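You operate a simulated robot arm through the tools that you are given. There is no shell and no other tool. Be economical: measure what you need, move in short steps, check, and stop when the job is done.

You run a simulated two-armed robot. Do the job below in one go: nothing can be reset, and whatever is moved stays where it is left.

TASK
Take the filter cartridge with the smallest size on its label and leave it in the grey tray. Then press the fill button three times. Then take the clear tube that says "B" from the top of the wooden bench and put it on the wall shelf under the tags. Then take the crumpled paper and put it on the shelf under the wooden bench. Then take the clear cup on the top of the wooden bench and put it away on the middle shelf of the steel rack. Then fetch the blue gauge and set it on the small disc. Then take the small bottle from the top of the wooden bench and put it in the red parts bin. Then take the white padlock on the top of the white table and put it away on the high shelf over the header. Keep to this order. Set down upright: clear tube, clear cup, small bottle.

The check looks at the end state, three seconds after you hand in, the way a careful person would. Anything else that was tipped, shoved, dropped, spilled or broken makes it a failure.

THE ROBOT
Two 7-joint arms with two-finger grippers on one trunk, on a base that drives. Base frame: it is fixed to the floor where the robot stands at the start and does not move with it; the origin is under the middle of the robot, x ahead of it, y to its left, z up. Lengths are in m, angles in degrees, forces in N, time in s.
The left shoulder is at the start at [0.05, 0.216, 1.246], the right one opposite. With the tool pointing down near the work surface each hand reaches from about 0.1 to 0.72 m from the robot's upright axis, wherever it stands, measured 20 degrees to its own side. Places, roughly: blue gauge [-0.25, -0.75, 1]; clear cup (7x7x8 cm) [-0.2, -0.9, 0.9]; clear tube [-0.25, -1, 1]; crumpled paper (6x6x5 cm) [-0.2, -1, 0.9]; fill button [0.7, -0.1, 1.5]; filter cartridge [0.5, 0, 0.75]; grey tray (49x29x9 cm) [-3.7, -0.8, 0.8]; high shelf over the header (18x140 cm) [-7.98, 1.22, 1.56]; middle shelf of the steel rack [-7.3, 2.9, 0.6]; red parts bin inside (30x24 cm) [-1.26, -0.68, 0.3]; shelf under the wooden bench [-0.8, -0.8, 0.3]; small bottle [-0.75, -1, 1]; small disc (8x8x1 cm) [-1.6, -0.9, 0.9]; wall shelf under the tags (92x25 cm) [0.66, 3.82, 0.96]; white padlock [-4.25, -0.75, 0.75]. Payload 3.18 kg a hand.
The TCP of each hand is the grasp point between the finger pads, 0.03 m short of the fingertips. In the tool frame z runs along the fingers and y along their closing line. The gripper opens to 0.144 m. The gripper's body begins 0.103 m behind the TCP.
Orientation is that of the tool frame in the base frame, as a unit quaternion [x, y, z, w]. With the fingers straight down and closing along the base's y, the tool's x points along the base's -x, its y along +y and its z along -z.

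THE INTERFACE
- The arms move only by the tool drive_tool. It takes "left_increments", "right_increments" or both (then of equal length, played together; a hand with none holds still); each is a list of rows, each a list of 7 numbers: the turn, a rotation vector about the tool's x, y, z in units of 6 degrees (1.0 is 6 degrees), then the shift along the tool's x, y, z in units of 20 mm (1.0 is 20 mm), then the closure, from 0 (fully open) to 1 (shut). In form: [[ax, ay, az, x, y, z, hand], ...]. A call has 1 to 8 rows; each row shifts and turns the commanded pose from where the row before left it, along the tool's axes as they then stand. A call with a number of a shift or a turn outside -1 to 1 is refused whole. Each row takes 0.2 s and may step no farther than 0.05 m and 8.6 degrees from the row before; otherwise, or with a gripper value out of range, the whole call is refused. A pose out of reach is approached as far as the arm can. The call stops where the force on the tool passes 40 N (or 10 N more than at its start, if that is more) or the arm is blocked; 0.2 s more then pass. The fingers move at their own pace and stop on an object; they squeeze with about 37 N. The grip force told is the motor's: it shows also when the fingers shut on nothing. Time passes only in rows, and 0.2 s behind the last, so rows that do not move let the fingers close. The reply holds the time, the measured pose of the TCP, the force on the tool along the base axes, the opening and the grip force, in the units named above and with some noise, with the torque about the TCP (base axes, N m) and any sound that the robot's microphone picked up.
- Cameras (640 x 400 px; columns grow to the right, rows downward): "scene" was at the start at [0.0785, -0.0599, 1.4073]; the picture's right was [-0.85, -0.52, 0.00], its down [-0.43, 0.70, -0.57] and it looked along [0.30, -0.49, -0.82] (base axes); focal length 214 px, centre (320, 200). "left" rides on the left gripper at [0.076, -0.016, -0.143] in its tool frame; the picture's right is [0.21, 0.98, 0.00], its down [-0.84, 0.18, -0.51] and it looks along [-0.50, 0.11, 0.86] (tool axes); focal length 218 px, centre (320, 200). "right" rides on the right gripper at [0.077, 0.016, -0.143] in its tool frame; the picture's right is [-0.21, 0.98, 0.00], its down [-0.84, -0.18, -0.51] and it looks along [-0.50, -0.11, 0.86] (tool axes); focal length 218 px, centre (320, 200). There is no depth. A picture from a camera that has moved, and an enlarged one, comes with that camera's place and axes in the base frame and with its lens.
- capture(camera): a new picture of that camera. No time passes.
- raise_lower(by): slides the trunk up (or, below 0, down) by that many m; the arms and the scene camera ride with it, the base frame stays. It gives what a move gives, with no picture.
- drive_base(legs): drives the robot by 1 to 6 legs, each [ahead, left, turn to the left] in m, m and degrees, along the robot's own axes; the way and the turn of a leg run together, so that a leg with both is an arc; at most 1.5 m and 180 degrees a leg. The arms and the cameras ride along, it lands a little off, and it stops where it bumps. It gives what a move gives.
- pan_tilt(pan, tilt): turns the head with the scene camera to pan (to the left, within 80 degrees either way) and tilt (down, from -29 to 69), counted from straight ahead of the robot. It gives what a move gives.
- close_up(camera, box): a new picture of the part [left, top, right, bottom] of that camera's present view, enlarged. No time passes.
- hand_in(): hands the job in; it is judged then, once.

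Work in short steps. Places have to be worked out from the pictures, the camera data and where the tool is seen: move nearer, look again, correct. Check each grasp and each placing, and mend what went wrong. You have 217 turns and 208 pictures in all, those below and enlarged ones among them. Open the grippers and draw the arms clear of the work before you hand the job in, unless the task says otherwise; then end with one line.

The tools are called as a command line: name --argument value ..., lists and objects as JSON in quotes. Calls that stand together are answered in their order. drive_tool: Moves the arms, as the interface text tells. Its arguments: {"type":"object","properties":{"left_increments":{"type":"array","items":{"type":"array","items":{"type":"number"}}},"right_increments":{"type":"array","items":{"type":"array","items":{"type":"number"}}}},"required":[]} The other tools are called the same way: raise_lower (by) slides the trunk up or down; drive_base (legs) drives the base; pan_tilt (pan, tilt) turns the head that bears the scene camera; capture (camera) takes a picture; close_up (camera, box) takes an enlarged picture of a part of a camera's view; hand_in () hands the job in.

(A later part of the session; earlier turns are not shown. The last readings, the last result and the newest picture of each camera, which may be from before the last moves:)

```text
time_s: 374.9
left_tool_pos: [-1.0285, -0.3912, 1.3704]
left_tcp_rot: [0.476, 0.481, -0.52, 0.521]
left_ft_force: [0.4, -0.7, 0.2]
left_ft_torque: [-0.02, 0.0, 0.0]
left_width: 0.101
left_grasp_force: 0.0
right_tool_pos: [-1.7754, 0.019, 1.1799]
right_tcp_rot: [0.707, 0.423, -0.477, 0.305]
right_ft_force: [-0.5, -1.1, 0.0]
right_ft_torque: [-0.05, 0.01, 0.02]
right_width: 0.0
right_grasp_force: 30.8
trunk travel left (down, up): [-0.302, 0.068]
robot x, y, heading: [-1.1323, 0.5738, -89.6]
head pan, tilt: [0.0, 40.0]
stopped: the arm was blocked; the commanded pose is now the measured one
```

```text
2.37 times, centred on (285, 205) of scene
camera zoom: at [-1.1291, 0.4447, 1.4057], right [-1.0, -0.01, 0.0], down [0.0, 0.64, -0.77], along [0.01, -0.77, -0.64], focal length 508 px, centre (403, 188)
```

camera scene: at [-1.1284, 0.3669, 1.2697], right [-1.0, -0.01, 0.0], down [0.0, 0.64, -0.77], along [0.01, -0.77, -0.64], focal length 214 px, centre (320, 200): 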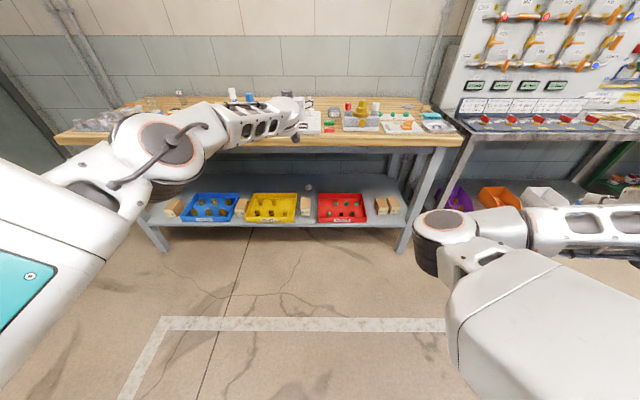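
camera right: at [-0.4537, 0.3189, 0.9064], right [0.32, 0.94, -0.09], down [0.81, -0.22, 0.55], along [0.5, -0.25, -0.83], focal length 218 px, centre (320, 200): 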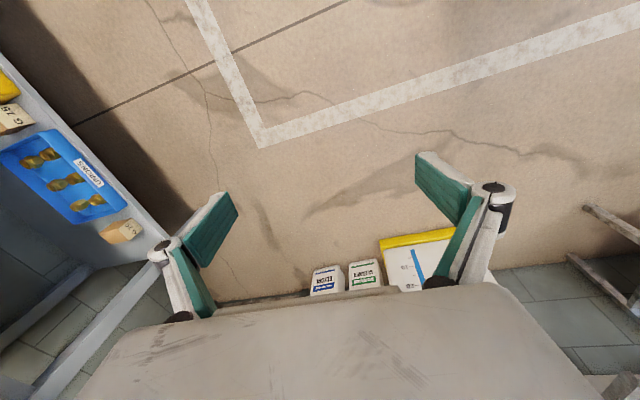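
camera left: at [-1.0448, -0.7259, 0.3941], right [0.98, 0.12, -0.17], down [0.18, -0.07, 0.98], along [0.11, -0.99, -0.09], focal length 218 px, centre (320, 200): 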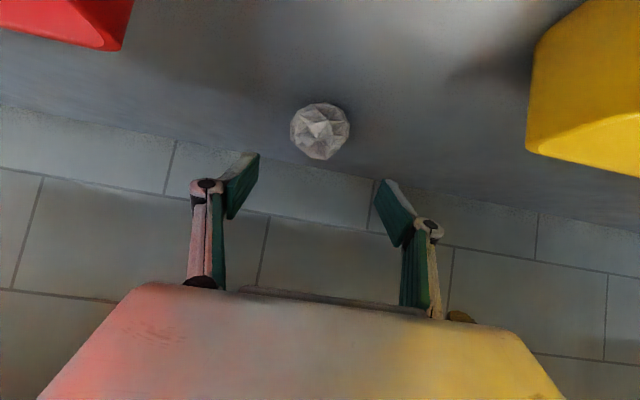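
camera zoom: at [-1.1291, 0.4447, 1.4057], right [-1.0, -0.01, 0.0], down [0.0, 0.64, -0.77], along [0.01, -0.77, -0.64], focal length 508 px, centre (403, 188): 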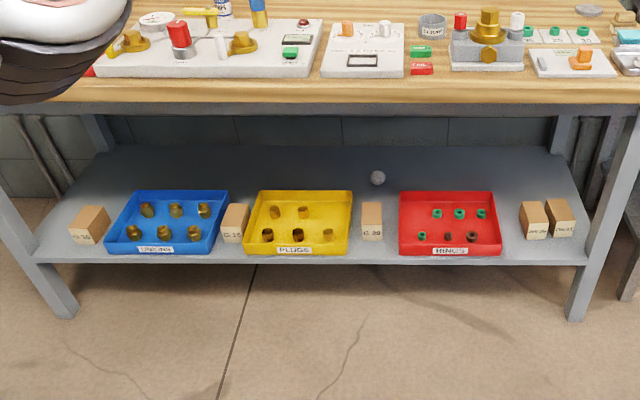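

Now the cup. I bring the left tool back to about 45° pitch, retracted and lower.

drive_tool --left_increments '[[0, 1, 0, 0.95, 0, -0.65, 0.3], [0, 1, 0, 0.95, 0, -0.65, 0.3], [0, 1, 0, 0.95, 0, -0.65, 0.3], [0, 1, 0, 0.95, 0, -0.65, 0.3], [0, 1, 0, 0.95, 0, -0.65, 0.3], [0, 1, 0, 0.95, 0, -0.65, 0.3], [0, 1, 0, 0.95, 0, -0.65, 0.3], [0, 1, 0, 0.95, 0, -0.65, 0.3]]'

raise_lower --by 0.06

drive_base --legs '[[0, 0.82, 0]]'

capture --camera "scene"

```text
time_s: 376.7
left_tool_pos: [-1.0298, -0.254, 1.256]
left_tcp_rot: [0.645, 0.653, -0.28, 0.281]
left_ft_force: [-0.2, 0.6, 0.5]
left_ft_torque: [0.0, -0.02, -0.02]
left_width: 0.1006
left_grasp_force: 0.0
right_tool_pos: [-1.7754, 0.0175, 1.1796]
right_tcp_rot: [0.708, 0.423, -0.477, 0.304]
right_ft_force: [-0.6, 0.2, 0.7]
right_ft_torque: [0.0, 0.0, 0.0]
right_width: 0.0
right_grasp_force: 31.1
trunk travel left (down, up): [-0.302, 0.068]
robot x, y, heading: [-1.1307, 0.5712, -89.5]
head pan, tilt: [0.0, 40.0]
```

```text
time_s: 377.7
left_tool_pos: [-1.0292, -0.2551, 1.3146]
left_tcp_rot: [0.645, 0.652, -0.281, 0.281]
left_ft_force: [0.9, -0.7, -0.2]
left_ft_torque: [-0.02, 0.01, 0.02]
left_width: 0.1009
left_grasp_force: 0.0
right_tool_pos: [-1.7787, 0.0182, 1.2443]
right_tcp_rot: [0.71, 0.412, -0.475, 0.317]
right_ft_force: [-0.8, 0.0, -0.6]
right_ft_torque: [-0.03, -0.02, 0.0]
right_width: 0.0
right_grasp_force: 30.6
trunk travel left (down, up): [-0.362, 0.008]
robot x, y, heading: [-1.1324, 0.5692, -89.9]
head pan, tilt: [0.0, 40.0]
```

```text
time_s: 385.2
left_tool_pos: [-0.2201, -0.2499, 1.3152]
left_tcp_rot: [0.646, 0.652, -0.282, 0.28]
left_ft_force: [-0.3, 0.0, 0.3]
left_ft_torque: [0.0, 0.0, 0.01]
left_width: 0.1005
left_grasp_force: 0.2
right_tool_pos: [-0.9727, 0.0283, 1.2458]
right_tcp_rot: [0.708, 0.417, -0.482, 0.303]
right_ft_force: [0.8, -0.1, -0.6]
right_ft_torque: [-0.01, 0.01, -0.01]
right_width: 0.0002
right_grasp_force: 30.9
trunk travel left (down, up): [-0.362, 0.008]
robot x, y, heading: [-0.3201, 0.5754, -89.6]
head pan, tilt: [0.0, 40.0]
```

```text
89 pictures are left
camera scene: at [-0.3189, 0.4519, 1.4646], right [-1.0, -0.01, 0.0], down [0.0, 0.64, -0.77], along [0.0, -0.77, -0.64], focal length 214 px, centre (320, 200)
```

scene: 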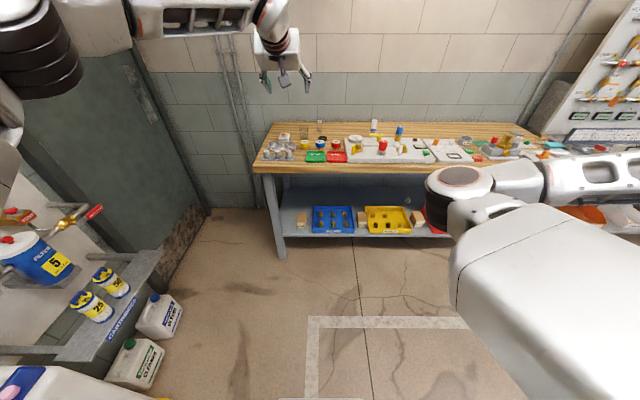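

I lower and retract the hand a bit, then drive up in front of the cup.

drive_tool --left_increments '[[0, 0, 0, 0.98, 0, 0.2, 0.3], [0, 0, 0, 0.98, 0, 0.2, 0.3], [0, 0, 0, 0.98, 0, 0.2, 0.3], [0, 0, 0, 0.98, 0, 0.2, 0.3], [0, 0, 0, 0.98, 0, 0.2, 0.3], [0, 0, 0, 0.98, 0, 0.2, 0.3], [0, 0, 0, 0.98, 0, 0.2, 0.3], [0, 0, 0, 0.98, 0, 0.2, 0.3]]'

drive_base --legs '[[0.72, 0, 0]]'

pan_tilt --pan 5 --tilt 58

capture --camera "scene"

capture --camera "left"

```text
time_s: 387.0
left_tool_pos: [-0.2207, -0.1655, 1.1772]
left_tcp_rot: [0.645, 0.652, -0.281, 0.281]
left_ft_force: [0.5, -0.8, 0.1]
left_ft_torque: [0.0, -0.04, 0.01]
left_width: 0.1006
left_grasp_force: 0.1
right_tool_pos: [-0.9752, 0.0306, 1.2474]
right_tcp_rot: [0.708, 0.415, -0.485, 0.302]
right_ft_force: [-0.3, -0.1, -0.5]
right_ft_torque: [0.0, 0.01, -0.02]
right_width: 0.0
right_grasp_force: 30.6
trunk travel left (down, up): [-0.362, 0.008]
robot x, y, heading: [-0.3239, 0.5751, -89.8]
head pan, tilt: [0.0, 40.0]
```

```text
time_s: 390.8
left_tool_pos: [-0.2061, -0.8739, 1.1774]
left_tcp_rot: [0.642, 0.655, -0.28, 0.284]
left_ft_force: [-0.5, -1.0, -0.2]
left_ft_torque: [-0.01, 0.01, -0.01]
left_width: 0.1008
left_grasp_force: 0.1
right_tool_pos: [-0.9616, -0.6859, 1.2471]
right_tcp_rot: [0.707, 0.418, -0.483, 0.304]
right_ft_force: [-0.9, -0.3, 0.2]
right_ft_torque: [-0.02, 0.04, 0.0]
right_width: 0.0
right_grasp_force: 30.5
trunk travel left (down, up): [-0.362, 0.008]
robot x, y, heading: [-0.3142, -0.1354, -89.1]
head pan, tilt: [0.0, 40.0]
```

```text
time_s: 391.6
left_tool_pos: [-0.2062, -0.8738, 1.178]
left_tcp_rot: [0.642, 0.656, -0.279, 0.283]
left_ft_force: [0.4, -0.6, 0.2]
left_ft_torque: [0.04, 0.04, 0.04]
left_width: 0.1009
left_grasp_force: 0.0
right_tool_pos: [-0.9641, -0.6854, 1.2485]
right_tcp_rot: [0.706, 0.417, -0.485, 0.305]
right_ft_force: [-0.8, -0.3, 0.3]
right_ft_torque: [-0.02, -0.02, 0.01]
right_width: 0.0001
right_grasp_force: 31.1
trunk travel left (down, up): [-0.362, 0.008]
robot x, y, heading: [-0.3131, -0.1312, -88.8]
head pan, tilt: [5.0, 58.0]
```

```text
88 pictures are left
camera scene: at [-0.3045, -0.2406, 1.4403], right [-0.99, -0.1, 0.0], down [-0.09, 0.84, -0.53], along [0.05, -0.53, -0.85], focal length 214 px, centre (320, 200)
```

scene: 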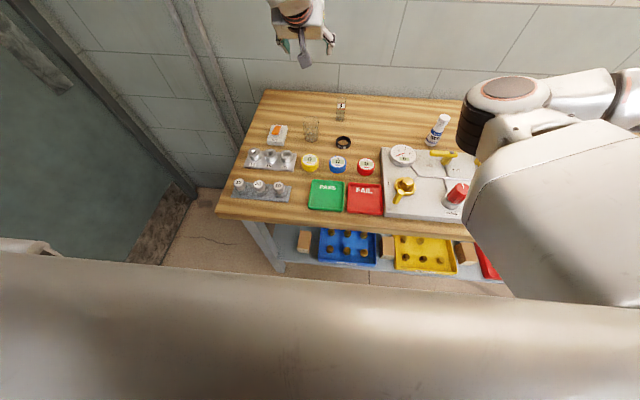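

```text
87 pictures are left
camera left: at [-0.2252, -0.7187, 1.22], right [0.97, 0.16, -0.16], down [0.19, -0.2, 0.96], along [0.12, -0.97, -0.23], focal length 218 px, centre (320, 200)
```

left: 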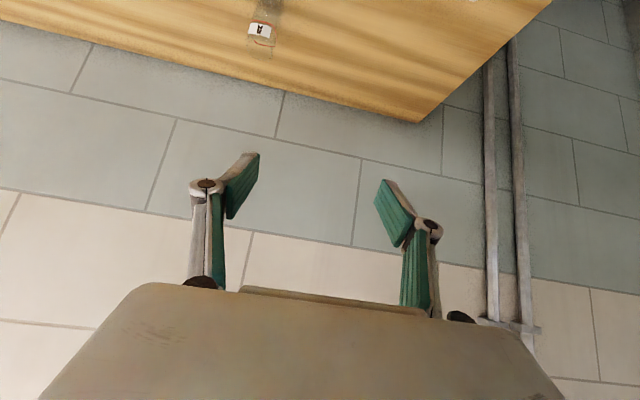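

Cup at about (-0.208, -0.868). I lower to a pre-grasp in front of and above it, with the gripper wide open.

drive_tool --left_increments '[[0, 0, 0, 1, 0, 0.4, 0.1], [0, 0, 0, 1, 0, 0.4, 0.1], [0, 0, 0, 1, 0, 0.4, 0.1], [0, 0, 0, 1, 0, 0.4, 0.1], [0, 0, 0, 1, 0, 0.4, 0.1], [0, 0, 0, 1, 0, 0.4, 0.1], [0, 0, 0, 1, 0, 0.4, 0.1], [0, 0, 0, 1, 0, 0.4, 0.1]]'

capture --camera "left"

close_up --camera "scene" --box '[230, 50, 390, 210]'

```text
time_s: 393.4
left_tool_pos: [-0.2066, -0.8104, 1.0166]
left_tcp_rot: [0.642, 0.655, -0.28, 0.282]
left_ft_force: [-0.1, -0.5, -0.4]
left_ft_torque: [-0.03, 0.03, -0.05]
left_width: 0.1295
left_grasp_force: 0.1
right_tool_pos: [-0.9634, -0.6861, 1.2477]
right_tcp_rot: [0.706, 0.418, -0.483, 0.304]
right_ft_force: [0.9, -0.1, -0.2]
right_ft_torque: [-0.01, 0.0, -0.01]
right_width: 0.0003
right_grasp_force: 30.4
trunk travel left (down, up): [-0.362, 0.008]
robot x, y, heading: [-0.3107, -0.1367, -89.0]
head pan, tilt: [5.0, 58.0]
```

```text
86 pictures are left
camera left: at [-0.2268, -0.6555, 1.059], right [0.97, 0.16, -0.16], down [0.19, -0.2, 0.96], along [0.12, -0.97, -0.23], focal length 218 px, centre (320, 200)
```

left: 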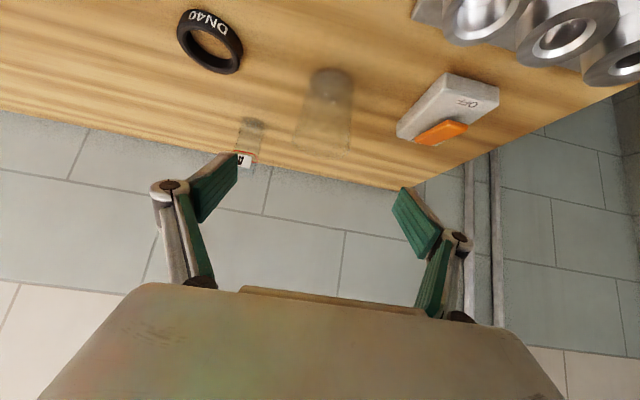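

```text
2.50 times, centred on (310, 130) of scene
camera zoom: at [-0.3044, -0.2409, 1.4402], right [-0.99, -0.1, 0.0], down [-0.09, 0.84, -0.53], along [0.05, -0.53, -0.85], focal length 536 px, centre (345, 375)
```

zoom: 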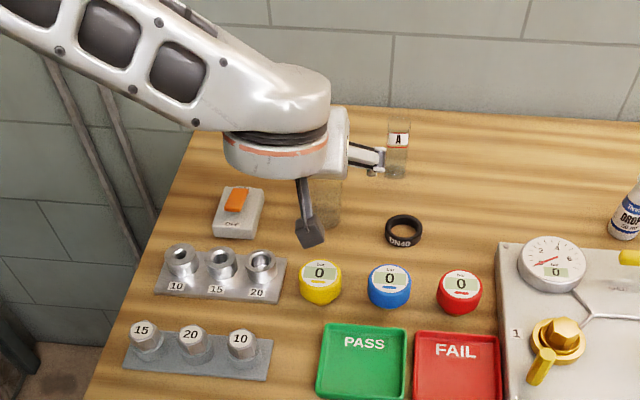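

Cup confirmed at (-0.209, -0.862). I descend around it and check before closing.

drive_tool --left_increments '[[0, 0, 0, 0.33, -0.02, 0.9, 0.1], [0, 0, 0, 0.33, -0.02, 0.9, 0.1], [0, 0, 0, 0.33, -0.02, 0.9, 0.1], [0, 0, 0, 0.33, -0.02, 0.9, 0.1], [0, 0, 0, 0.33, -0.02, 0.9, 0.1], [0, 0, 0, 0.33, -0.02, 0.9, 0.1]]'

capture --camera "left"

close_up --camera "scene" --box '[230, 50, 390, 210]'

```text
time_s: 394.9
left_tool_pos: [-0.212, -0.8634, 0.9163]
left_tcp_rot: [0.643, 0.655, -0.28, 0.283]
left_ft_force: [0.5, -0.3, -0.7]
left_ft_torque: [0.01, -0.02, 0.02]
left_width: 0.1295
left_grasp_force: 0.0
right_tool_pos: [-0.9629, -0.6858, 1.2467]
right_tcp_rot: [0.706, 0.418, -0.483, 0.305]
right_ft_force: [-0.2, 0.0, 0.5]
right_ft_torque: [0.02, 0.01, -0.03]
right_width: 0.0002
right_grasp_force: 31.1
trunk travel left (down, up): [-0.362, 0.008]
robot x, y, heading: [-0.3127, -0.1379, -89.3]
head pan, tilt: [5.0, 58.0]
```

```text
84 pictures are left
camera left: at [-0.2291, -0.7088, 0.9576], right [0.97, 0.16, -0.16], down [0.19, -0.2, 0.96], along [0.12, -0.97, -0.23], focal length 218 px, centre (320, 200)
```

left: 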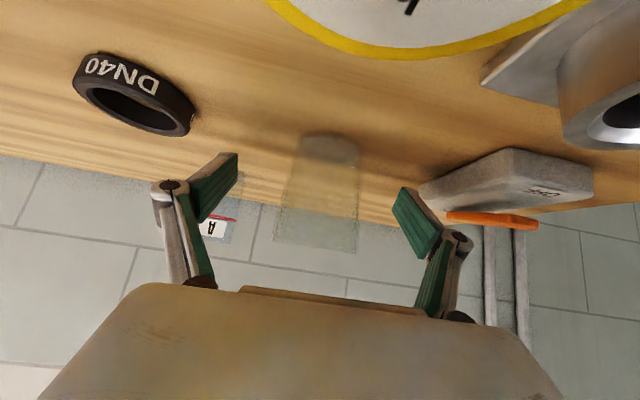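

```text
2.50 times, centred on (310, 130) of scene
camera zoom: at [-0.3045, -0.2411, 1.4402], right [-0.99, -0.1, 0.0], down [-0.09, 0.84, -0.53], along [0.05, -0.53, -0.85], focal length 536 px, centre (345, 375)
```

zoom: 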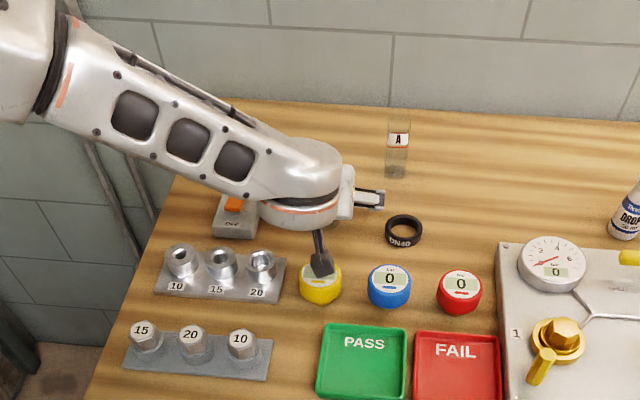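

The cup is centred between the pads. I close and lift straight up.

drive_tool --left_increments '[[0, 0, 0, 0, 0.1, 0, 0.3], [0, 0, 0, 0, 0, 0, 0.5], [0, 0, 0, 0, 0, 0, 0.7], [0, 0, 0, 0, 0, 0, 0.7]]'

capture --camera "left"

```text
time_s: 395.9
left_tool_pos: [-0.2081, -0.8617, 0.9146]
left_tcp_rot: [0.642, 0.655, -0.28, 0.283]
left_ft_force: [-0.1, 0.4, -0.1]
left_ft_torque: [0.01, -0.03, 0.01]
left_width: 0.0545
left_grasp_force: 36.7
right_tool_pos: [-0.9642, -0.6862, 1.2471]
right_tcp_rot: [0.707, 0.417, -0.484, 0.304]
right_ft_force: [0.8, 0.6, 0.1]
right_ft_torque: [0.03, 0.01, 0.01]
right_width: 0.0
right_grasp_force: 30.7
trunk travel left (down, up): [-0.362, 0.008]
robot x, y, heading: [-0.3119, -0.135, -89.0]
head pan, tilt: [5.0, 58.0]
```

```text
82 pictures are left
camera left: at [-0.2268, -0.708, 0.9575], right [0.97, 0.16, -0.16], down [0.19, -0.2, 0.96], along [0.12, -0.97, -0.23], focal length 218 px, centre (320, 200)
```

left: 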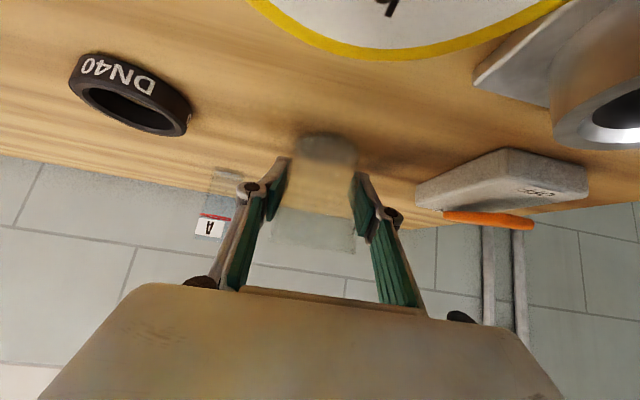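

Cup held. I lift it, back away from the bench, and turn toward the far end of the room.

drive_tool --left_increments '[[0, 0, 0, -0.73, 0, -0.68, 0.8], [0, 0, 0, -0.73, 0, -0.68, 0.8], [0, 0, 0, -0.73, 0, -0.68, 0.8], [0, 0, 0, -0.73, 0, -0.68, 0.8], [0, 0, 0, -0.73, 0, -0.68, 0.8], [0, 0, 0, -0.73, 0, -0.68, 0.8], [0, 0, 0, -0.73, 0, -0.68, 0.8], [0, 0, 0, -0.73, 0, -0.68, 0.8]]'

drive_base --legs '[[-0.4, 0, 0], [-0.35, 0, 0], [0, 0, -45], [0, 0, -45]]'

pan_tilt --pan -15 --tilt 10

capture --camera "scene"

capture --camera "left"

```text
time_s: 397.6
left_tool_pos: [-0.2095, -0.8628, 1.0733]
left_tcp_rot: [0.642, 0.656, -0.279, 0.282]
left_ft_force: [-0.2, 0.3, 0.0]
left_ft_torque: [0.03, 0.0, -0.03]
left_width: 0.0543
left_grasp_force: 37.0
right_tool_pos: [-0.9639, -0.6849, 1.2472]
right_tcp_rot: [0.707, 0.418, -0.483, 0.304]
right_ft_force: [0.3, -0.3, 0.5]
right_ft_torque: [0.03, 0.02, 0.0]
right_width: 0.0
right_grasp_force: 31.0
trunk travel left (down, up): [-0.362, 0.008]
robot x, y, heading: [-0.3105, -0.1316, -89.2]
head pan, tilt: [5.0, 58.0]
```

```text
time_s: 406.1
left_tool_pos: [-1.0531, 0.499, 1.0738]
left_tcp_rot: [0.917, 0.019, -0.398, 0.007]
left_ft_force: [0.8, 0.5, -0.3]
left_ft_torque: [0.0, -0.03, 0.02]
left_width: 0.0538
left_grasp_force: 37.1
right_tool_pos: [-0.8932, 1.2581, 1.247]
right_tcp_rot: [0.797, -0.196, -0.558, -0.121]
right_ft_force: [-0.1, 0.6, 0.2]
right_ft_torque: [0.0, -0.01, 0.0]
right_width: 0.0002
right_grasp_force: 30.7
trunk travel left (down, up): [-0.362, 0.008]
robot x, y, heading: [-0.3259, 0.6175, -177.8]
head pan, tilt: [5.0, 58.0]
```

```text
time_s: 407.3
left_tool_pos: [-1.0523, 0.4993, 1.0743]
left_tcp_rot: [0.917, 0.019, -0.398, 0.006]
left_ft_force: [-0.2, -0.1, 0.0]
left_ft_torque: [-0.02, -0.02, -0.01]
left_width: 0.0538
left_grasp_force: 37.0
right_tool_pos: [-0.8923, 1.256, 1.2483]
right_tcp_rot: [0.796, -0.196, -0.559, -0.122]
right_ft_force: [0.5, -0.3, 0.5]
right_ft_torque: [-0.02, 0.03, 0.0]
right_width: 0.0002
right_grasp_force: 30.9
trunk travel left (down, up): [-0.362, 0.008]
robot x, y, heading: [-0.3249, 0.6178, -177.9]
head pan, tilt: [-15.0, 10.0]
```

```text
81 pictures are left
camera scene: at [-0.4561, 0.6384, 1.5122], right [0.22, 0.97, 0.0], down [0.17, -0.04, -0.98], along [-0.96, 0.22, -0.17], focal length 214 px, centre (320, 200)
```

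scene: 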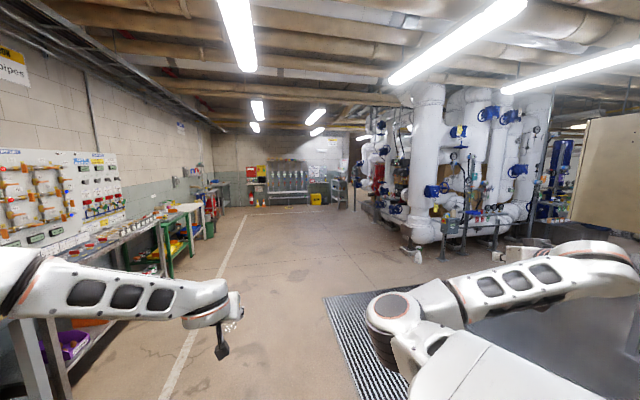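

```text
80 pictures are left
camera left: at [-0.8967, 0.519, 1.1157], right [0.18, -0.97, -0.16], down [-0.2, -0.19, 0.96], along [-0.96, -0.14, -0.23], focal length 218 px, centre (320, 200)
```

left: 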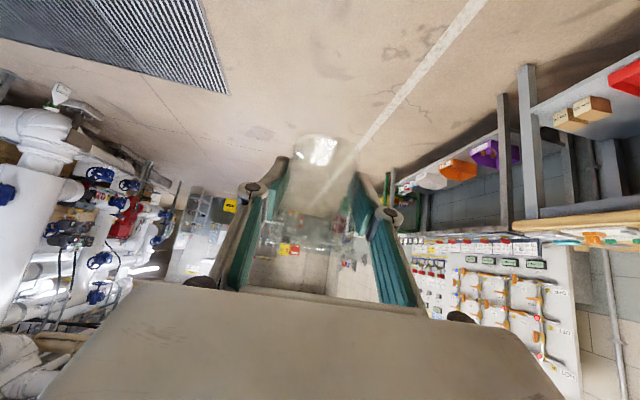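

The corridor is open. I drive down the room in several legs.

drive_base --legs '[[1.4, 0, -2.1], [1.4, 0, 0], [1.4, 0, 0], [1.2, 0, 0]]'

pan_tilt --pan -45 --tilt 15

capture --camera "scene"

pan_tilt --pan 0 --tilt 15

capture --camera "scene"

```text
time_s: 433.0
left_tool_pos: [-6.4417, 0.3246, 1.0738]
left_tcp_rot: [0.917, 0.012, -0.398, 0.003]
left_ft_force: [0.1, -0.3, 0.2]
left_ft_torque: [0.03, -0.01, 0.01]
left_width: 0.0529
left_grasp_force: 36.6
right_tool_pos: [-6.2686, 1.0806, 1.2489]
right_tcp_rot: [0.796, -0.202, -0.557, -0.125]
right_ft_force: [-1.1, 0.4, 0.2]
right_ft_torque: [-0.01, -0.02, 0.0]
right_width: 0.0003
right_grasp_force: 31.1
trunk travel left (down, up): [-0.362, 0.008]
robot x, y, heading: [-5.7141, 0.4347, -178.8]
head pan, tilt: [-15.0, 10.0]
```

```text
time_s: 434.0
left_tool_pos: [-6.4412, 0.3264, 1.0732]
left_tcp_rot: [0.917, 0.011, -0.398, 0.003]
left_ft_force: [-0.2, 0.2, -0.8]
left_ft_torque: [0.0, -0.01, 0.0]
left_width: 0.0532
left_grasp_force: 36.6
right_tool_pos: [-6.2686, 1.0823, 1.2478]
right_tcp_rot: [0.795, -0.203, -0.558, -0.127]
right_ft_force: [-0.1, 0.0, 0.2]
right_ft_torque: [0.01, 0.01, -0.01]
right_width: 0.0002
right_grasp_force: 31.7
trunk travel left (down, up): [-0.362, 0.008]
robot x, y, heading: [-5.7121, 0.4333, -178.8]
head pan, tilt: [-45.0, 15.0]
```

```text
79 pictures are left
camera scene: at [-5.82, 0.499, 1.5042], right [0.69, 0.72, 0.0], down [0.19, -0.18, -0.97], along [-0.7, 0.67, -0.26], focal length 214 px, centre (320, 200)
```

scene: 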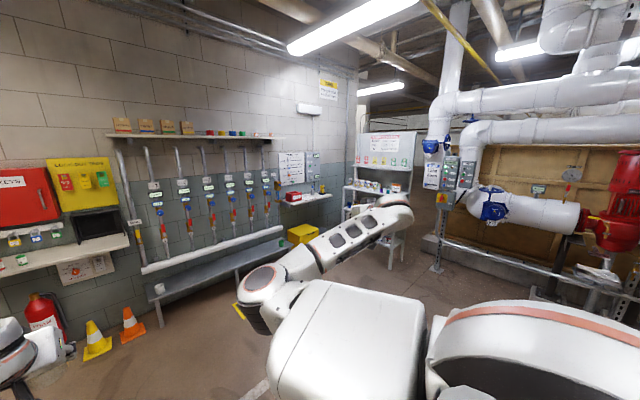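

```text
time_s: 435.1
left_tool_pos: [-6.4413, 0.3247, 1.0731]
left_tcp_rot: [0.917, 0.012, -0.399, 0.003]
left_ft_force: [1.0, -0.7, -0.1]
left_ft_torque: [-0.02, -0.03, -0.03]
left_width: 0.0529
left_grasp_force: 36.9
right_tool_pos: [-6.2688, 1.0813, 1.2489]
right_tcp_rot: [0.795, -0.202, -0.558, -0.125]
right_ft_force: [-0.3, 0.6, 0.5]
right_ft_torque: [0.0, 0.03, -0.03]
right_width: 0.0
right_grasp_force: 30.3
trunk travel left (down, up): [-0.362, 0.008]
robot x, y, heading: [-5.713, 0.4324, -178.7]
head pan, tilt: [0.0, 15.0]
```

```text
78 pictures are left
camera scene: at [-5.8458, 0.4325, 1.5041], right [-0.02, 1.0, 0.0], down [0.26, 0.01, -0.97], along [-0.97, -0.02, -0.26], focal length 214 px, centre (320, 200)
```

scene: 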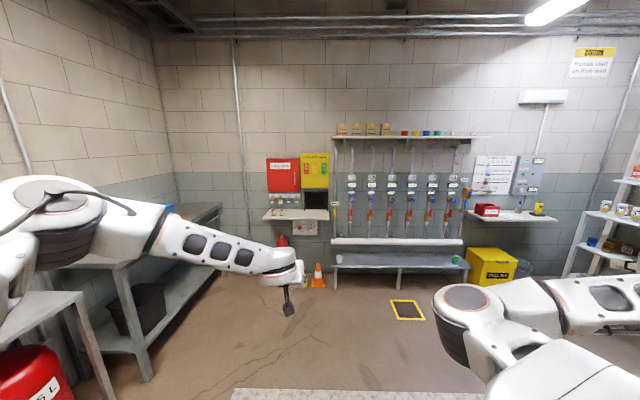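

The steel rack stands at the right end, opening toward -y. I turn to face +y and approach.

drive_base --legs '[[0, 0, -45], [0, 0, -46], [0.45, 0.6, 0], [0, 0.6, 0]]'

pan_tilt --pan 10 --tilt 25

capture --camera "scene"

```text
time_s: 450.4
left_tool_pos: [-7.0152, 1.6151, 1.0716]
left_tcp_rot: [0.652, -0.645, -0.281, -0.283]
left_ft_force: [0.3, 0.3, 0.0]
left_ft_torque: [0.01, 0.0, -0.01]
left_width: 0.0532
left_grasp_force: 36.9
right_tool_pos: [-6.2624, 1.4299, 1.2477]
right_tcp_rot: [-0.414, 0.708, 0.302, 0.486]
right_ft_force: [-0.6, -0.1, 0.8]
right_ft_torque: [-0.01, 0.01, 0.01]
right_width: 0.0
right_grasp_force: 30.2
trunk travel left (down, up): [-0.362, 0.008]
robot x, y, heading: [-6.9156, 0.8857, 90.5]
head pan, tilt: [0.0, 15.0]
```

```text
time_s: 451.1
left_tool_pos: [-7.016, 1.6157, 1.0734]
left_tcp_rot: [0.652, -0.646, -0.281, -0.281]
left_ft_force: [0.1, -0.8, -0.4]
left_ft_torque: [-0.02, 0.01, 0.03]
left_width: 0.0528
left_grasp_force: 37.0
right_tool_pos: [-6.2622, 1.4294, 1.2485]
right_tcp_rot: [-0.414, 0.708, 0.302, 0.486]
right_ft_force: [-0.7, -0.6, -0.9]
right_ft_torque: [0.0, 0.02, -0.04]
right_width: 0.0001
right_grasp_force: 30.9
trunk travel left (down, up): [-0.362, 0.008]
robot x, y, heading: [-6.9145, 0.8843, 90.4]
head pan, tilt: [10.0, 25.0]
```

```text
77 pictures are left
camera scene: at [-6.934, 1.0168, 1.488], right [0.98, 0.18, 0.0], down [0.08, -0.42, -0.91], along [-0.16, 0.89, -0.42], focal length 214 px, centre (320, 200)
```

scene: 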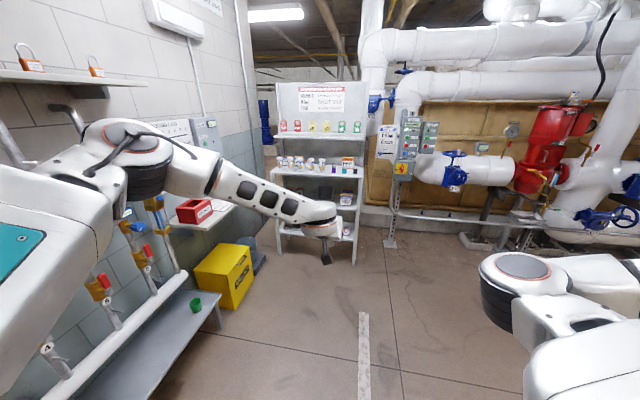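

I zoom in on the rack.

close_up --camera "scene" --box '[250, 70, 400, 280]'

capture --camera "left"

```text
1.90 times, centred on (325, 175) of scene
camera zoom: at [-6.934, 1.0168, 1.488], right [0.98, 0.18, 0.0], down [0.08, -0.42, -0.91], along [-0.16, 0.89, -0.42], focal length 408 px, centre (310, 248)
```

zoom: 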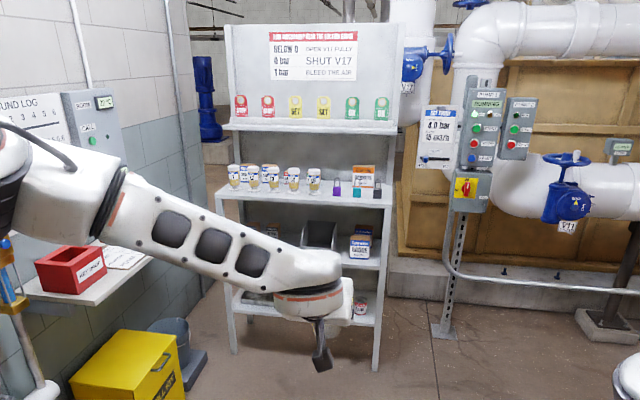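

```text
75 pictures are left
camera left: at [-6.9972, 1.4568, 1.1156], right [-0.98, -0.15, -0.16], down [-0.19, 0.2, 0.96], along [-0.11, 0.97, -0.23], focal length 218 px, centre (320, 200)
```

left: 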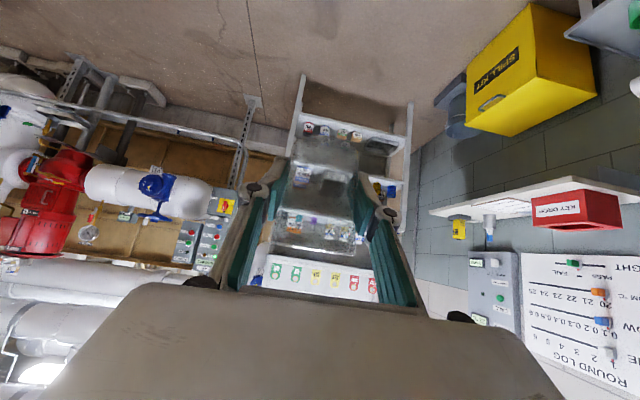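

The middle shelf is at z≈0.57. I drive nearer and lower the hand so its camera looks into that shelf.

drive_base --legs '[[0.65, 0.2, -0.4]]'

drive_tool --left_increments '[[0, 0, 0, 0.95, 0, 0.4, 0.8], [0, 0, 0, 0.95, 0, 0.4, 0.8], [0, 0, 0, 0.95, 0, 0.4, 0.8], [0, 0, 0, 0.95, 0, 0.4, 0.8], [0, 0, 0, 0.95, 0, 0.4, 0.8], [0, 0, 0, 0.95, 0, 0.4, 0.8], [0, 0, 0, 0.95, 0, 0.4, 0.8], [0, 0, 0, 0.95, 0, 0.4, 0.8]]'

drive_tool --left_increments '[[0, 0, 0, 0.85, 0, 0.6, 0.8], [0, 0, 0, 0.85, 0, 0.6, 0.8], [0, 0, 0, 0.85, 0, 0.6, 0.8], [0, 0, 0, 0.85, 0, 0.6, 0.8], [0, 0, 0, 0.85, 0, 0.6, 0.8], [0, 0, 0, 0.85, 0, 0.6, 0.8]]'

capture --camera "left"

capture --camera "scene"

```text
time_s: 454.8
left_tool_pos: [-7.2034, 2.25, 1.0728]
left_tcp_rot: [-0.648, 0.65, 0.28, 0.283]
left_ft_force: [0.2, -0.4, -1.6]
left_ft_torque: [0.02, 0.03, 0.01]
left_width: 0.0527
left_grasp_force: 37.2
right_tool_pos: [-6.4507, 2.0541, 1.2487]
right_tcp_rot: [-0.41, 0.71, 0.3, 0.487]
right_ft_force: [-0.9, -0.6, -1.1]
right_ft_torque: [-0.01, 0.0, 0.0]
right_width: 0.0002
right_grasp_force: 30.2
trunk travel left (down, up): [-0.362, 0.008]
robot x, y, heading: [-7.117, 1.5173, 89.7]
head pan, tilt: [10.0, 25.0]
```

```text
time_s: 456.6
left_tool_pos: [-7.2028, 2.1911, 0.9187]
left_tcp_rot: [-0.648, 0.65, 0.279, 0.282]
left_ft_force: [0.0, 0.7, -0.6]
left_ft_torque: [-0.01, -0.01, -0.02]
left_width: 0.0529
left_grasp_force: 37.0
right_tool_pos: [-6.4513, 2.0551, 1.2492]
right_tcp_rot: [-0.409, 0.711, 0.298, 0.487]
right_ft_force: [0.2, 0.8, 0.4]
right_ft_torque: [-0.01, -0.01, -0.03]
right_width: 0.0
right_grasp_force: 30.2
trunk travel left (down, up): [-0.362, 0.008]
robot x, y, heading: [-7.1172, 1.5204, 89.4]
head pan, tilt: [10.0, 25.0]
```

```text
time_s: 458.0
left_tool_pos: [-7.1912, 2.1853, 0.8]
left_tcp_rot: [-0.649, 0.651, 0.278, 0.279]
left_ft_force: [-0.1, 0.2, -1.5]
left_ft_torque: [0.0, 0.01, 0.01]
left_width: 0.053
left_grasp_force: 36.7
left hand out of reach, approached as far as the arm can: row 5, 6
right_tool_pos: [-6.451, 2.0564, 1.2486]
right_tcp_rot: [-0.409, 0.711, 0.299, 0.487]
right_ft_force: [0.1, 0.7, -0.2]
right_ft_torque: [-0.03, -0.01, 0.0]
right_width: 0.0001
right_grasp_force: 30.7
trunk travel left (down, up): [-0.362, 0.008]
robot x, y, heading: [-7.116, 1.5193, 89.5]
head pan, tilt: [10.0, 25.0]
```

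```text
74 pictures are left
camera left: at [-7.1739, 2.0276, 0.8442], right [-0.98, -0.14, -0.15], down [-0.18, 0.21, 0.96], along [-0.11, 0.97, -0.24], focal length 218 px, centre (320, 200)
```

left: 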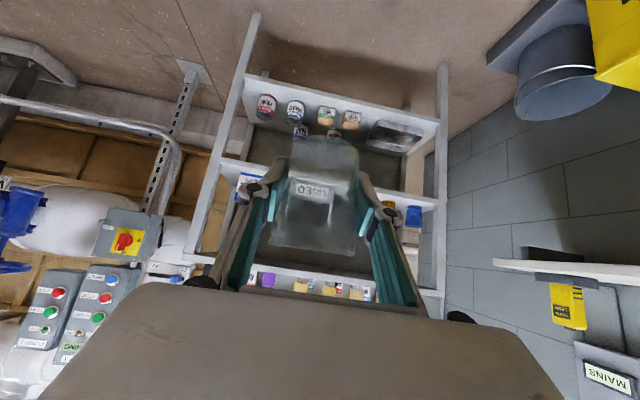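

```text
73 pictures are left
camera scene: at [-7.1293, 1.651, 1.4879], right [0.99, 0.17, 0.0], down [0.07, -0.42, -0.91], along [-0.15, 0.89, -0.42], focal length 214 px, centre (320, 200)
```

scene: 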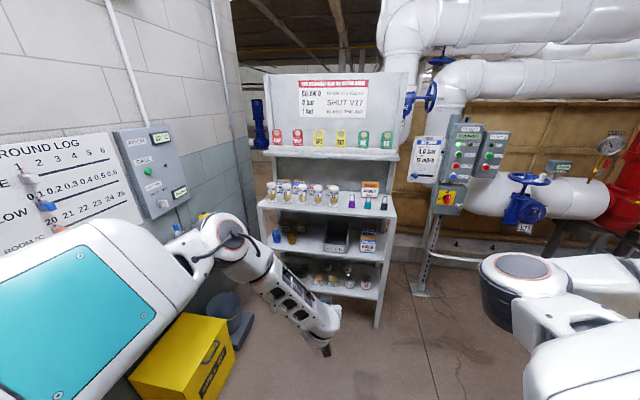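

I zoom the scene view onto the middle shelf.

close_up --camera "scene" --box '[250, 170, 410, 310]'

```text
2.86 times, centred on (330, 240) of scene
camera zoom: at [-7.1293, 1.651, 1.4879], right [0.99, 0.17, 0.0], down [0.07, -0.42, -0.91], along [-0.15, 0.89, -0.42], focal length 613 px, centre (291, 86)
```

zoom: 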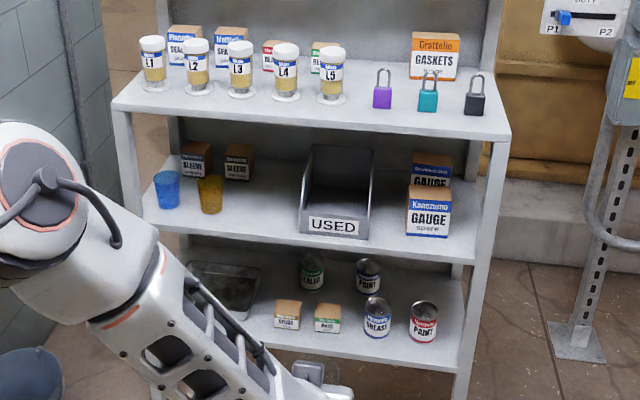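

Free spot on the middle shelf between the amber cup and the USED bin: about (-7.396, 2.84). I lower the trunk some, move the hand left, and check the pose.

drive_tool --left_increments '[[0, 0, 0, 0, 1, 0, 0.8], [0, 0, 0, 0, 1, 0, 0.8], [0, 0, 0, 0, 1, 0, 0.8], [0, 0, 0, 0, 1, 0, 0.8], [0, 0, 0, 0, 1, 0, 0.8], [0, 0, 0, 0, 1, 0, 0.8]]'

raise_lower --by -0.15

drive_base --legs '[[0.3, 0.09, 0.4]]'

capture --camera "left"

capture --camera "scene"

```text
time_s: 459.4
left_tool_pos: [-7.2352, 2.2168, 0.815]
left_tcp_rot: [-0.649, 0.651, 0.278, 0.28]
left_ft_force: [-0.2, -0.5, -0.1]
left_ft_torque: [0.03, -0.02, 0.02]
left_width: 0.0533
left_grasp_force: 36.9
left hand out of reach, approached as far as the arm can: row 1, 2, 3, 4, 5, 6
right_tool_pos: [-6.4511, 2.0554, 1.2487]
right_tcp_rot: [-0.409, 0.711, 0.299, 0.487]
right_ft_force: [0.4, -0.4, 0.2]
right_ft_torque: [0.0, 0.0, 0.02]
right_width: 0.0
right_grasp_force: 30.8
trunk travel left (down, up): [-0.362, 0.008]
robot x, y, heading: [-7.1148, 1.517, 89.8]
head pan, tilt: [10.0, 25.0]
```

```text
time_s: 461.2
left_tool_pos: [-7.2346, 2.1794, 0.5837]
left_tcp_rot: [-0.666, 0.667, 0.237, 0.237]
left_ft_force: [0.4, 0.8, 0.7]
left_ft_torque: [-0.04, -0.01, 0.02]
left_width: 0.0531
left_grasp_force: 37.7
right_tool_pos: [-6.452, 2.0549, 1.0985]
right_tcp_rot: [-0.41, 0.71, 0.3, 0.487]
right_ft_force: [0.6, -0.5, 0.1]
right_ft_torque: [0.01, 0.01, -0.01]
right_width: 0.0
right_grasp_force: 30.9
trunk travel left (down, up): [-0.212, 0.158]
robot x, y, heading: [-7.1153, 1.5214, 89.5]
head pan, tilt: [10.0, 25.0]
```

```text
time_s: 463.3
left_tool_pos: [-7.3242, 2.481, 0.5826]
left_tcp_rot: [0.667, -0.666, -0.235, -0.236]
left_ft_force: [0.0, -0.7, 0.0]
left_ft_torque: [-0.04, -0.02, -0.03]
left_width: 0.0532
left_grasp_force: 36.8
right_tool_pos: [-6.5405, 2.3601, 1.0982]
right_tcp_rot: [-0.411, 0.71, 0.3, 0.487]
right_ft_force: [-0.2, 0.5, -0.7]
right_ft_torque: [0.03, 0.01, 0.02]
right_width: 0.0
right_grasp_force: 30.8
trunk travel left (down, up): [-0.212, 0.158]
robot x, y, heading: [-7.2065, 1.8195, 89.8]
head pan, tilt: [10.0, 25.0]
```

```text
71 pictures are left
camera left: at [-7.3071, 2.3308, 0.6457], right [-0.98, -0.16, -0.13], down [-0.18, 0.34, 0.92], along [-0.11, 0.93, -0.36], focal length 218 px, centre (320, 200)
```

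left: 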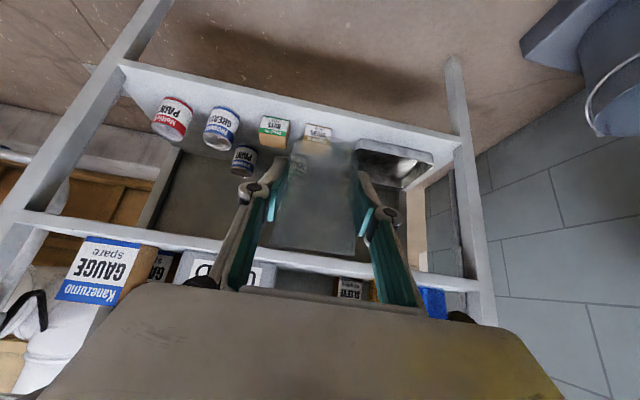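

```text
70 pictures are left
camera scene: at [-7.2174, 1.9996, 1.3351], right [0.99, 0.17, 0.0], down [0.07, -0.42, -0.91], along [-0.16, 0.89, -0.42], focal length 214 px, centre (320, 200)
```

scene: 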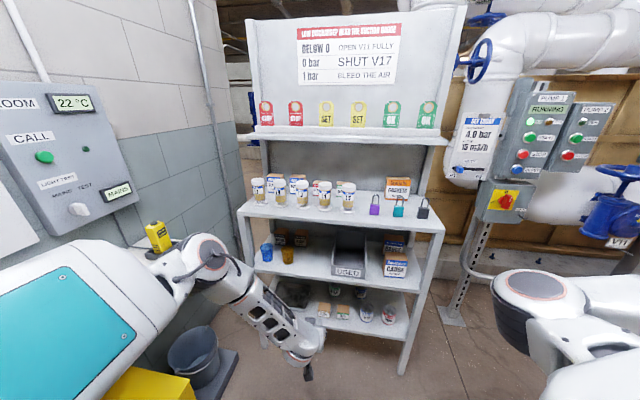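

I raise the hand above the shelf level, re-level the cup and shift left.

drive_tool --left_increments '[[0, -0.22, 0, -0.68, 0.58, -0.73, 0.8], [0, -0.22, 0, -0.68, 0.58, -0.73, 0.8], [0, -0.22, 0, -0.68, 0.58, -0.73, 0.8], [0, -0.22, 0, -0.68, 0.58, -0.73, 0.8], [0, -0.22, 0, -0.68, 0.58, -0.73, 0.8], [0, -0.22, 0, -0.68, 0.58, -0.73, 0.8]]'

capture --camera "left"

```text
time_s: 464.7
left_tool_pos: [-7.3531, 2.527, 0.7302]
left_tcp_rot: [0.652, -0.649, -0.28, -0.276]
left_ft_force: [1.0, 0.4, -1.8]
left_ft_torque: [-0.02, 0.01, 0.01]
left_width: 0.0529
left_grasp_force: 37.0
left hand out of reach, approached as far as the arm can: row 1, 2, 3, 4, 5, 6
right_tool_pos: [-6.5423, 2.3612, 1.0979]
right_tcp_rot: [-0.41, 0.711, 0.3, 0.487]
right_ft_force: [0.4, 0.1, -0.3]
right_ft_torque: [0.01, 0.04, 0.02]
right_width: 0.0001
right_grasp_force: 30.8
trunk travel left (down, up): [-0.212, 0.158]
robot x, y, heading: [-7.2034, 1.8235, 89.8]
head pan, tilt: [10.0, 25.0]
```

```text
69 pictures are left
camera left: at [-7.3354, 2.3697, 0.7751], right [-0.98, -0.15, -0.15], down [-0.18, 0.21, 0.96], along [-0.11, 0.97, -0.24], focal length 218 px, centre (320, 200)
```

left: 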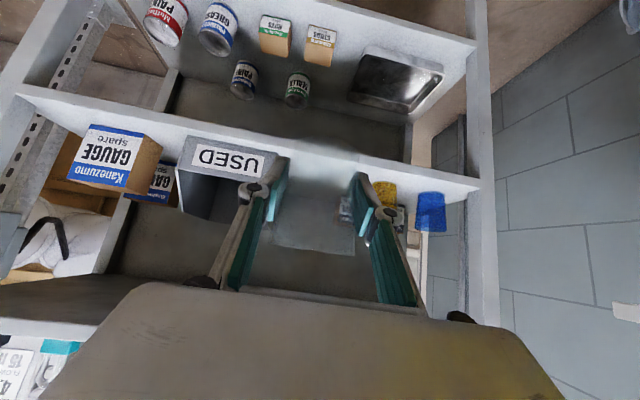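

Aligned with the gap. I lower 5 cm, then drive the base forward to carry the cup in between the shelves.

drive_tool --left_increments '[[0, 0, 0, 0.8, 0, 0.75, 0.8], [0, 0, 0, 0.8, 0, 0.75, 0.8]]'

drive_base --legs '[[0.17, 0.04, 0.2]]'

capture --camera "left"

pan_tilt --pan 15 --tilt 40

capture --camera "scene"

```text
time_s: 465.3
left_tool_pos: [-7.3514, 2.525, 0.7222]
left_tcp_rot: [-0.651, 0.651, 0.278, 0.273]
left_ft_force: [-0.3, 0.9, -0.9]
left_ft_torque: [0.0, -0.01, 0.01]
left_width: 0.053
left_grasp_force: 36.7
left hand out of reach, approached as far as the arm can: row 1, 2
right_tool_pos: [-6.5412, 2.3604, 1.0977]
right_tcp_rot: [-0.411, 0.71, 0.3, 0.487]
right_ft_force: [-0.3, -0.6, -0.5]
right_ft_torque: [0.0, 0.03, 0.0]
right_width: 0.0001
right_grasp_force: 31.1
trunk travel left (down, up): [-0.212, 0.158]
robot x, y, heading: [-7.204, 1.8171, 89.7]
head pan, tilt: [10.0, 25.0]
```

```text
time_s: 466.8
left_tool_pos: [-7.3931, 2.6949, 0.7208]
left_tcp_rot: [0.652, -0.651, -0.279, -0.272]
left_ft_force: [1.0, -0.7, -0.4]
left_ft_torque: [0.03, 0.0, -0.02]
left_width: 0.0533
left_grasp_force: 37.1
right_tool_pos: [-6.5826, 2.5333, 1.098]
right_tcp_rot: [-0.411, 0.71, 0.299, 0.486]
right_ft_force: [-0.1, 0.0, -0.4]
right_ft_torque: [-0.02, -0.03, -0.04]
right_width: 0.0
right_grasp_force: 31.1
trunk travel left (down, up): [-0.212, 0.158]
robot x, y, heading: [-7.2451, 1.9926, 90.3]
head pan, tilt: [10.0, 25.0]
```

```text
68 pictures are left
camera left: at [-7.3741, 2.5377, 0.7663], right [-0.98, -0.15, -0.14], down [-0.17, 0.22, 0.96], along [-0.11, 0.96, -0.24], focal length 218 px, centre (320, 200)
```

left: 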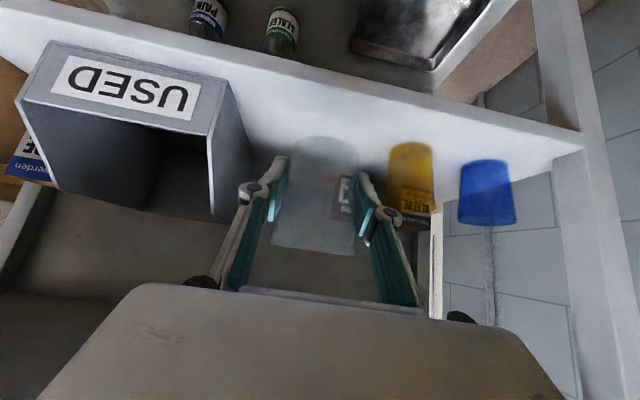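

```text
time_s: 467.6
left_tool_pos: [-7.3924, 2.6946, 0.7218]
left_tcp_rot: [0.652, -0.649, -0.28, -0.272]
left_ft_force: [-1.1, 0.3, -0.9]
left_ft_torque: [0.02, 0.03, 0.03]
left_width: 0.0528
left_grasp_force: 37.6
right_tool_pos: [-6.5833, 2.5336, 1.0979]
right_tcp_rot: [-0.411, 0.71, 0.3, 0.487]
right_ft_force: [-0.3, 0.0, 0.4]
right_ft_torque: [-0.02, 0.0, 0.02]
right_width: 0.0
right_grasp_force: 30.6
trunk travel left (down, up): [-0.212, 0.158]
robot x, y, heading: [-7.2405, 1.9889, 89.9]
head pan, tilt: [15.0, 40.0]
```

```text
67 pictures are left
camera scene: at [-7.2632, 2.1604, 1.312], right [0.97, 0.26, 0.0], down [0.17, -0.62, -0.77], along [-0.2, 0.74, -0.64], focal length 214 px, centre (320, 200)
```

scene: 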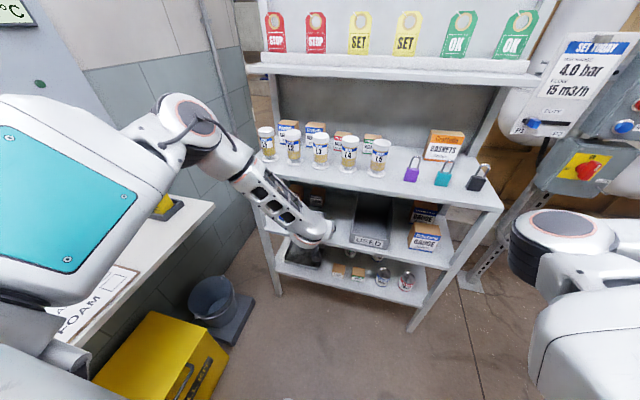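

The arm is at a wrist limit, so I lower by the trunk instead, in a small step.

raise_lower --by -0.03

```text
time_s: 468.3
left_tool_pos: [-7.392, 2.6856, 0.6727]
left_tcp_rot: [0.658, -0.656, -0.267, -0.257]
left_ft_force: [0.4, 0.2, 0.4]
left_ft_torque: [0.03, 0.02, -0.01]
left_width: 0.0528
left_grasp_force: 36.7
right_tool_pos: [-6.5827, 2.531, 1.07]
right_tcp_rot: [-0.411, 0.709, 0.301, 0.487]
right_ft_force: [0.4, -0.5, 1.4]
right_ft_torque: [-0.02, 0.05, 0.05]
right_width: 0.0001
right_grasp_force: 30.8
trunk travel left (down, up): [-0.182, 0.188]
robot x, y, heading: [-7.2379, 1.9908, 89.9]
head pan, tilt: [15.0, 40.0]
```

Cup bottom now ~3 cm above the shelf. I drive it in 12 cm.

drive_base --legs '[[0.125, 0, 0]]'

capture --camera "left"

close_up --camera "scene" --box '[220, 120, 480, 320]'

```text
time_s: 469.6
left_tool_pos: [-7.3923, 2.8093, 0.6686]
left_tcp_rot: [0.658, -0.656, -0.266, -0.255]
left_ft_force: [0.3, 0.0, -0.6]
left_ft_torque: [0.04, -0.03, 0.02]
left_width: 0.0528
left_grasp_force: 36.6
right_tool_pos: [-6.5825, 2.6554, 1.067]
right_tcp_rot: [-0.412, 0.71, 0.3, 0.486]
right_ft_force: [-0.2, 0.1, -0.7]
right_ft_torque: [0.0, 0.03, 0.02]
right_width: 0.0
right_grasp_force: 30.6
trunk travel left (down, up): [-0.182, 0.188]
robot x, y, heading: [-7.2415, 2.1137, 90.0]
head pan, tilt: [15.0, 40.0]
```

```text
66 pictures are left
camera left: at [-7.3738, 2.6534, 0.7212], right [-0.98, -0.16, -0.13], down [-0.17, 0.26, 0.95], along [-0.12, 0.95, -0.29], focal length 218 px, centre (320, 200)
```

left: 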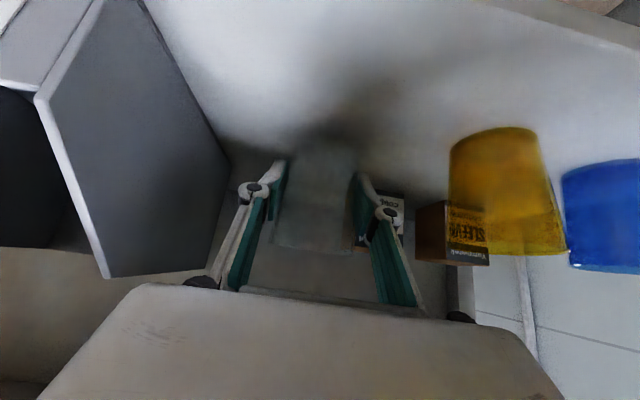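

```text
2.00 times, centred on (350, 220) of scene
camera zoom: at [-7.2633, 2.3091, 1.2797], right [0.97, 0.26, 0.0], down [0.17, -0.62, -0.77], along [-0.2, 0.74, -0.64], focal length 429 px, centre (260, 160)
```

zoom: 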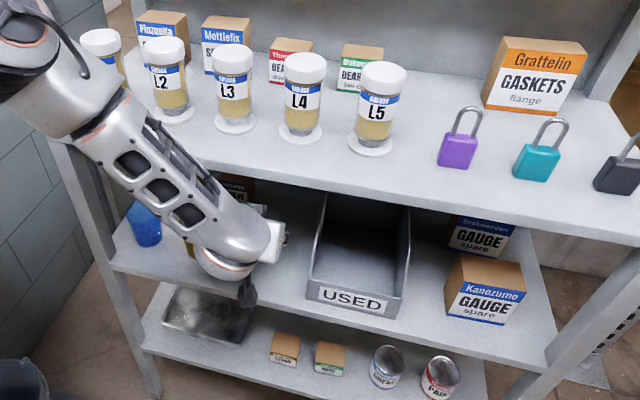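

Cup is inside with clearance. I lower the trunk slightly to set it down.

raise_lower --by -0.012

drive_tool --left_increments '[[0, -0.3, 0, 0, 0, 0, 0.8], [0, -0.3, 0, 0, 0, 0, 0.8]]'

```text
time_s: 470.1
left_tool_pos: [-7.3932, 2.8083, 0.6586]
left_tcp_rot: [0.659, -0.656, -0.265, -0.253]
left_ft_force: [-0.3, -0.4, 0.0]
left_ft_torque: [-0.05, -0.01, -0.04]
left_width: 0.0527
left_grasp_force: 36.6
right_tool_pos: [-6.5826, 2.6545, 1.0568]
right_tcp_rot: [-0.412, 0.709, 0.301, 0.486]
right_ft_force: [0.0, 0.5, 0.6]
right_ft_torque: [-0.04, 0.0, -0.02]
right_width: 0.0
right_grasp_force: 31.1
trunk travel left (down, up): [-0.17, 0.2]
robot x, y, heading: [-7.2406, 2.1128, 89.9]
head pan, tilt: [15.0, 40.0]
```

```text
time_s: 470.8
left_tool_pos: [-7.3811, 2.8134, 0.6654]
left_tcp_rot: [0.657, -0.65, -0.282, -0.259]
left_ft_force: [0.2, 0.6, 1.4]
left_ft_torque: [-0.04, 0.0, 0.0]
left_width: 0.053
left_grasp_force: 37.0
left hand out of reach, approached as far as the arm can: row 2
right_tool_pos: [-6.5809, 2.6551, 1.0555]
right_tcp_rot: [-0.411, 0.71, 0.3, 0.487]
right_ft_force: [0.6, -0.2, -0.5]
right_ft_torque: [0.0, 0.02, 0.05]
right_width: 0.0
right_grasp_force: 30.7
trunk travel left (down, up): [-0.17, 0.2]
robot x, y, heading: [-7.2414, 2.1143, 89.9]
head pan, tilt: [15.0, 40.0]
```

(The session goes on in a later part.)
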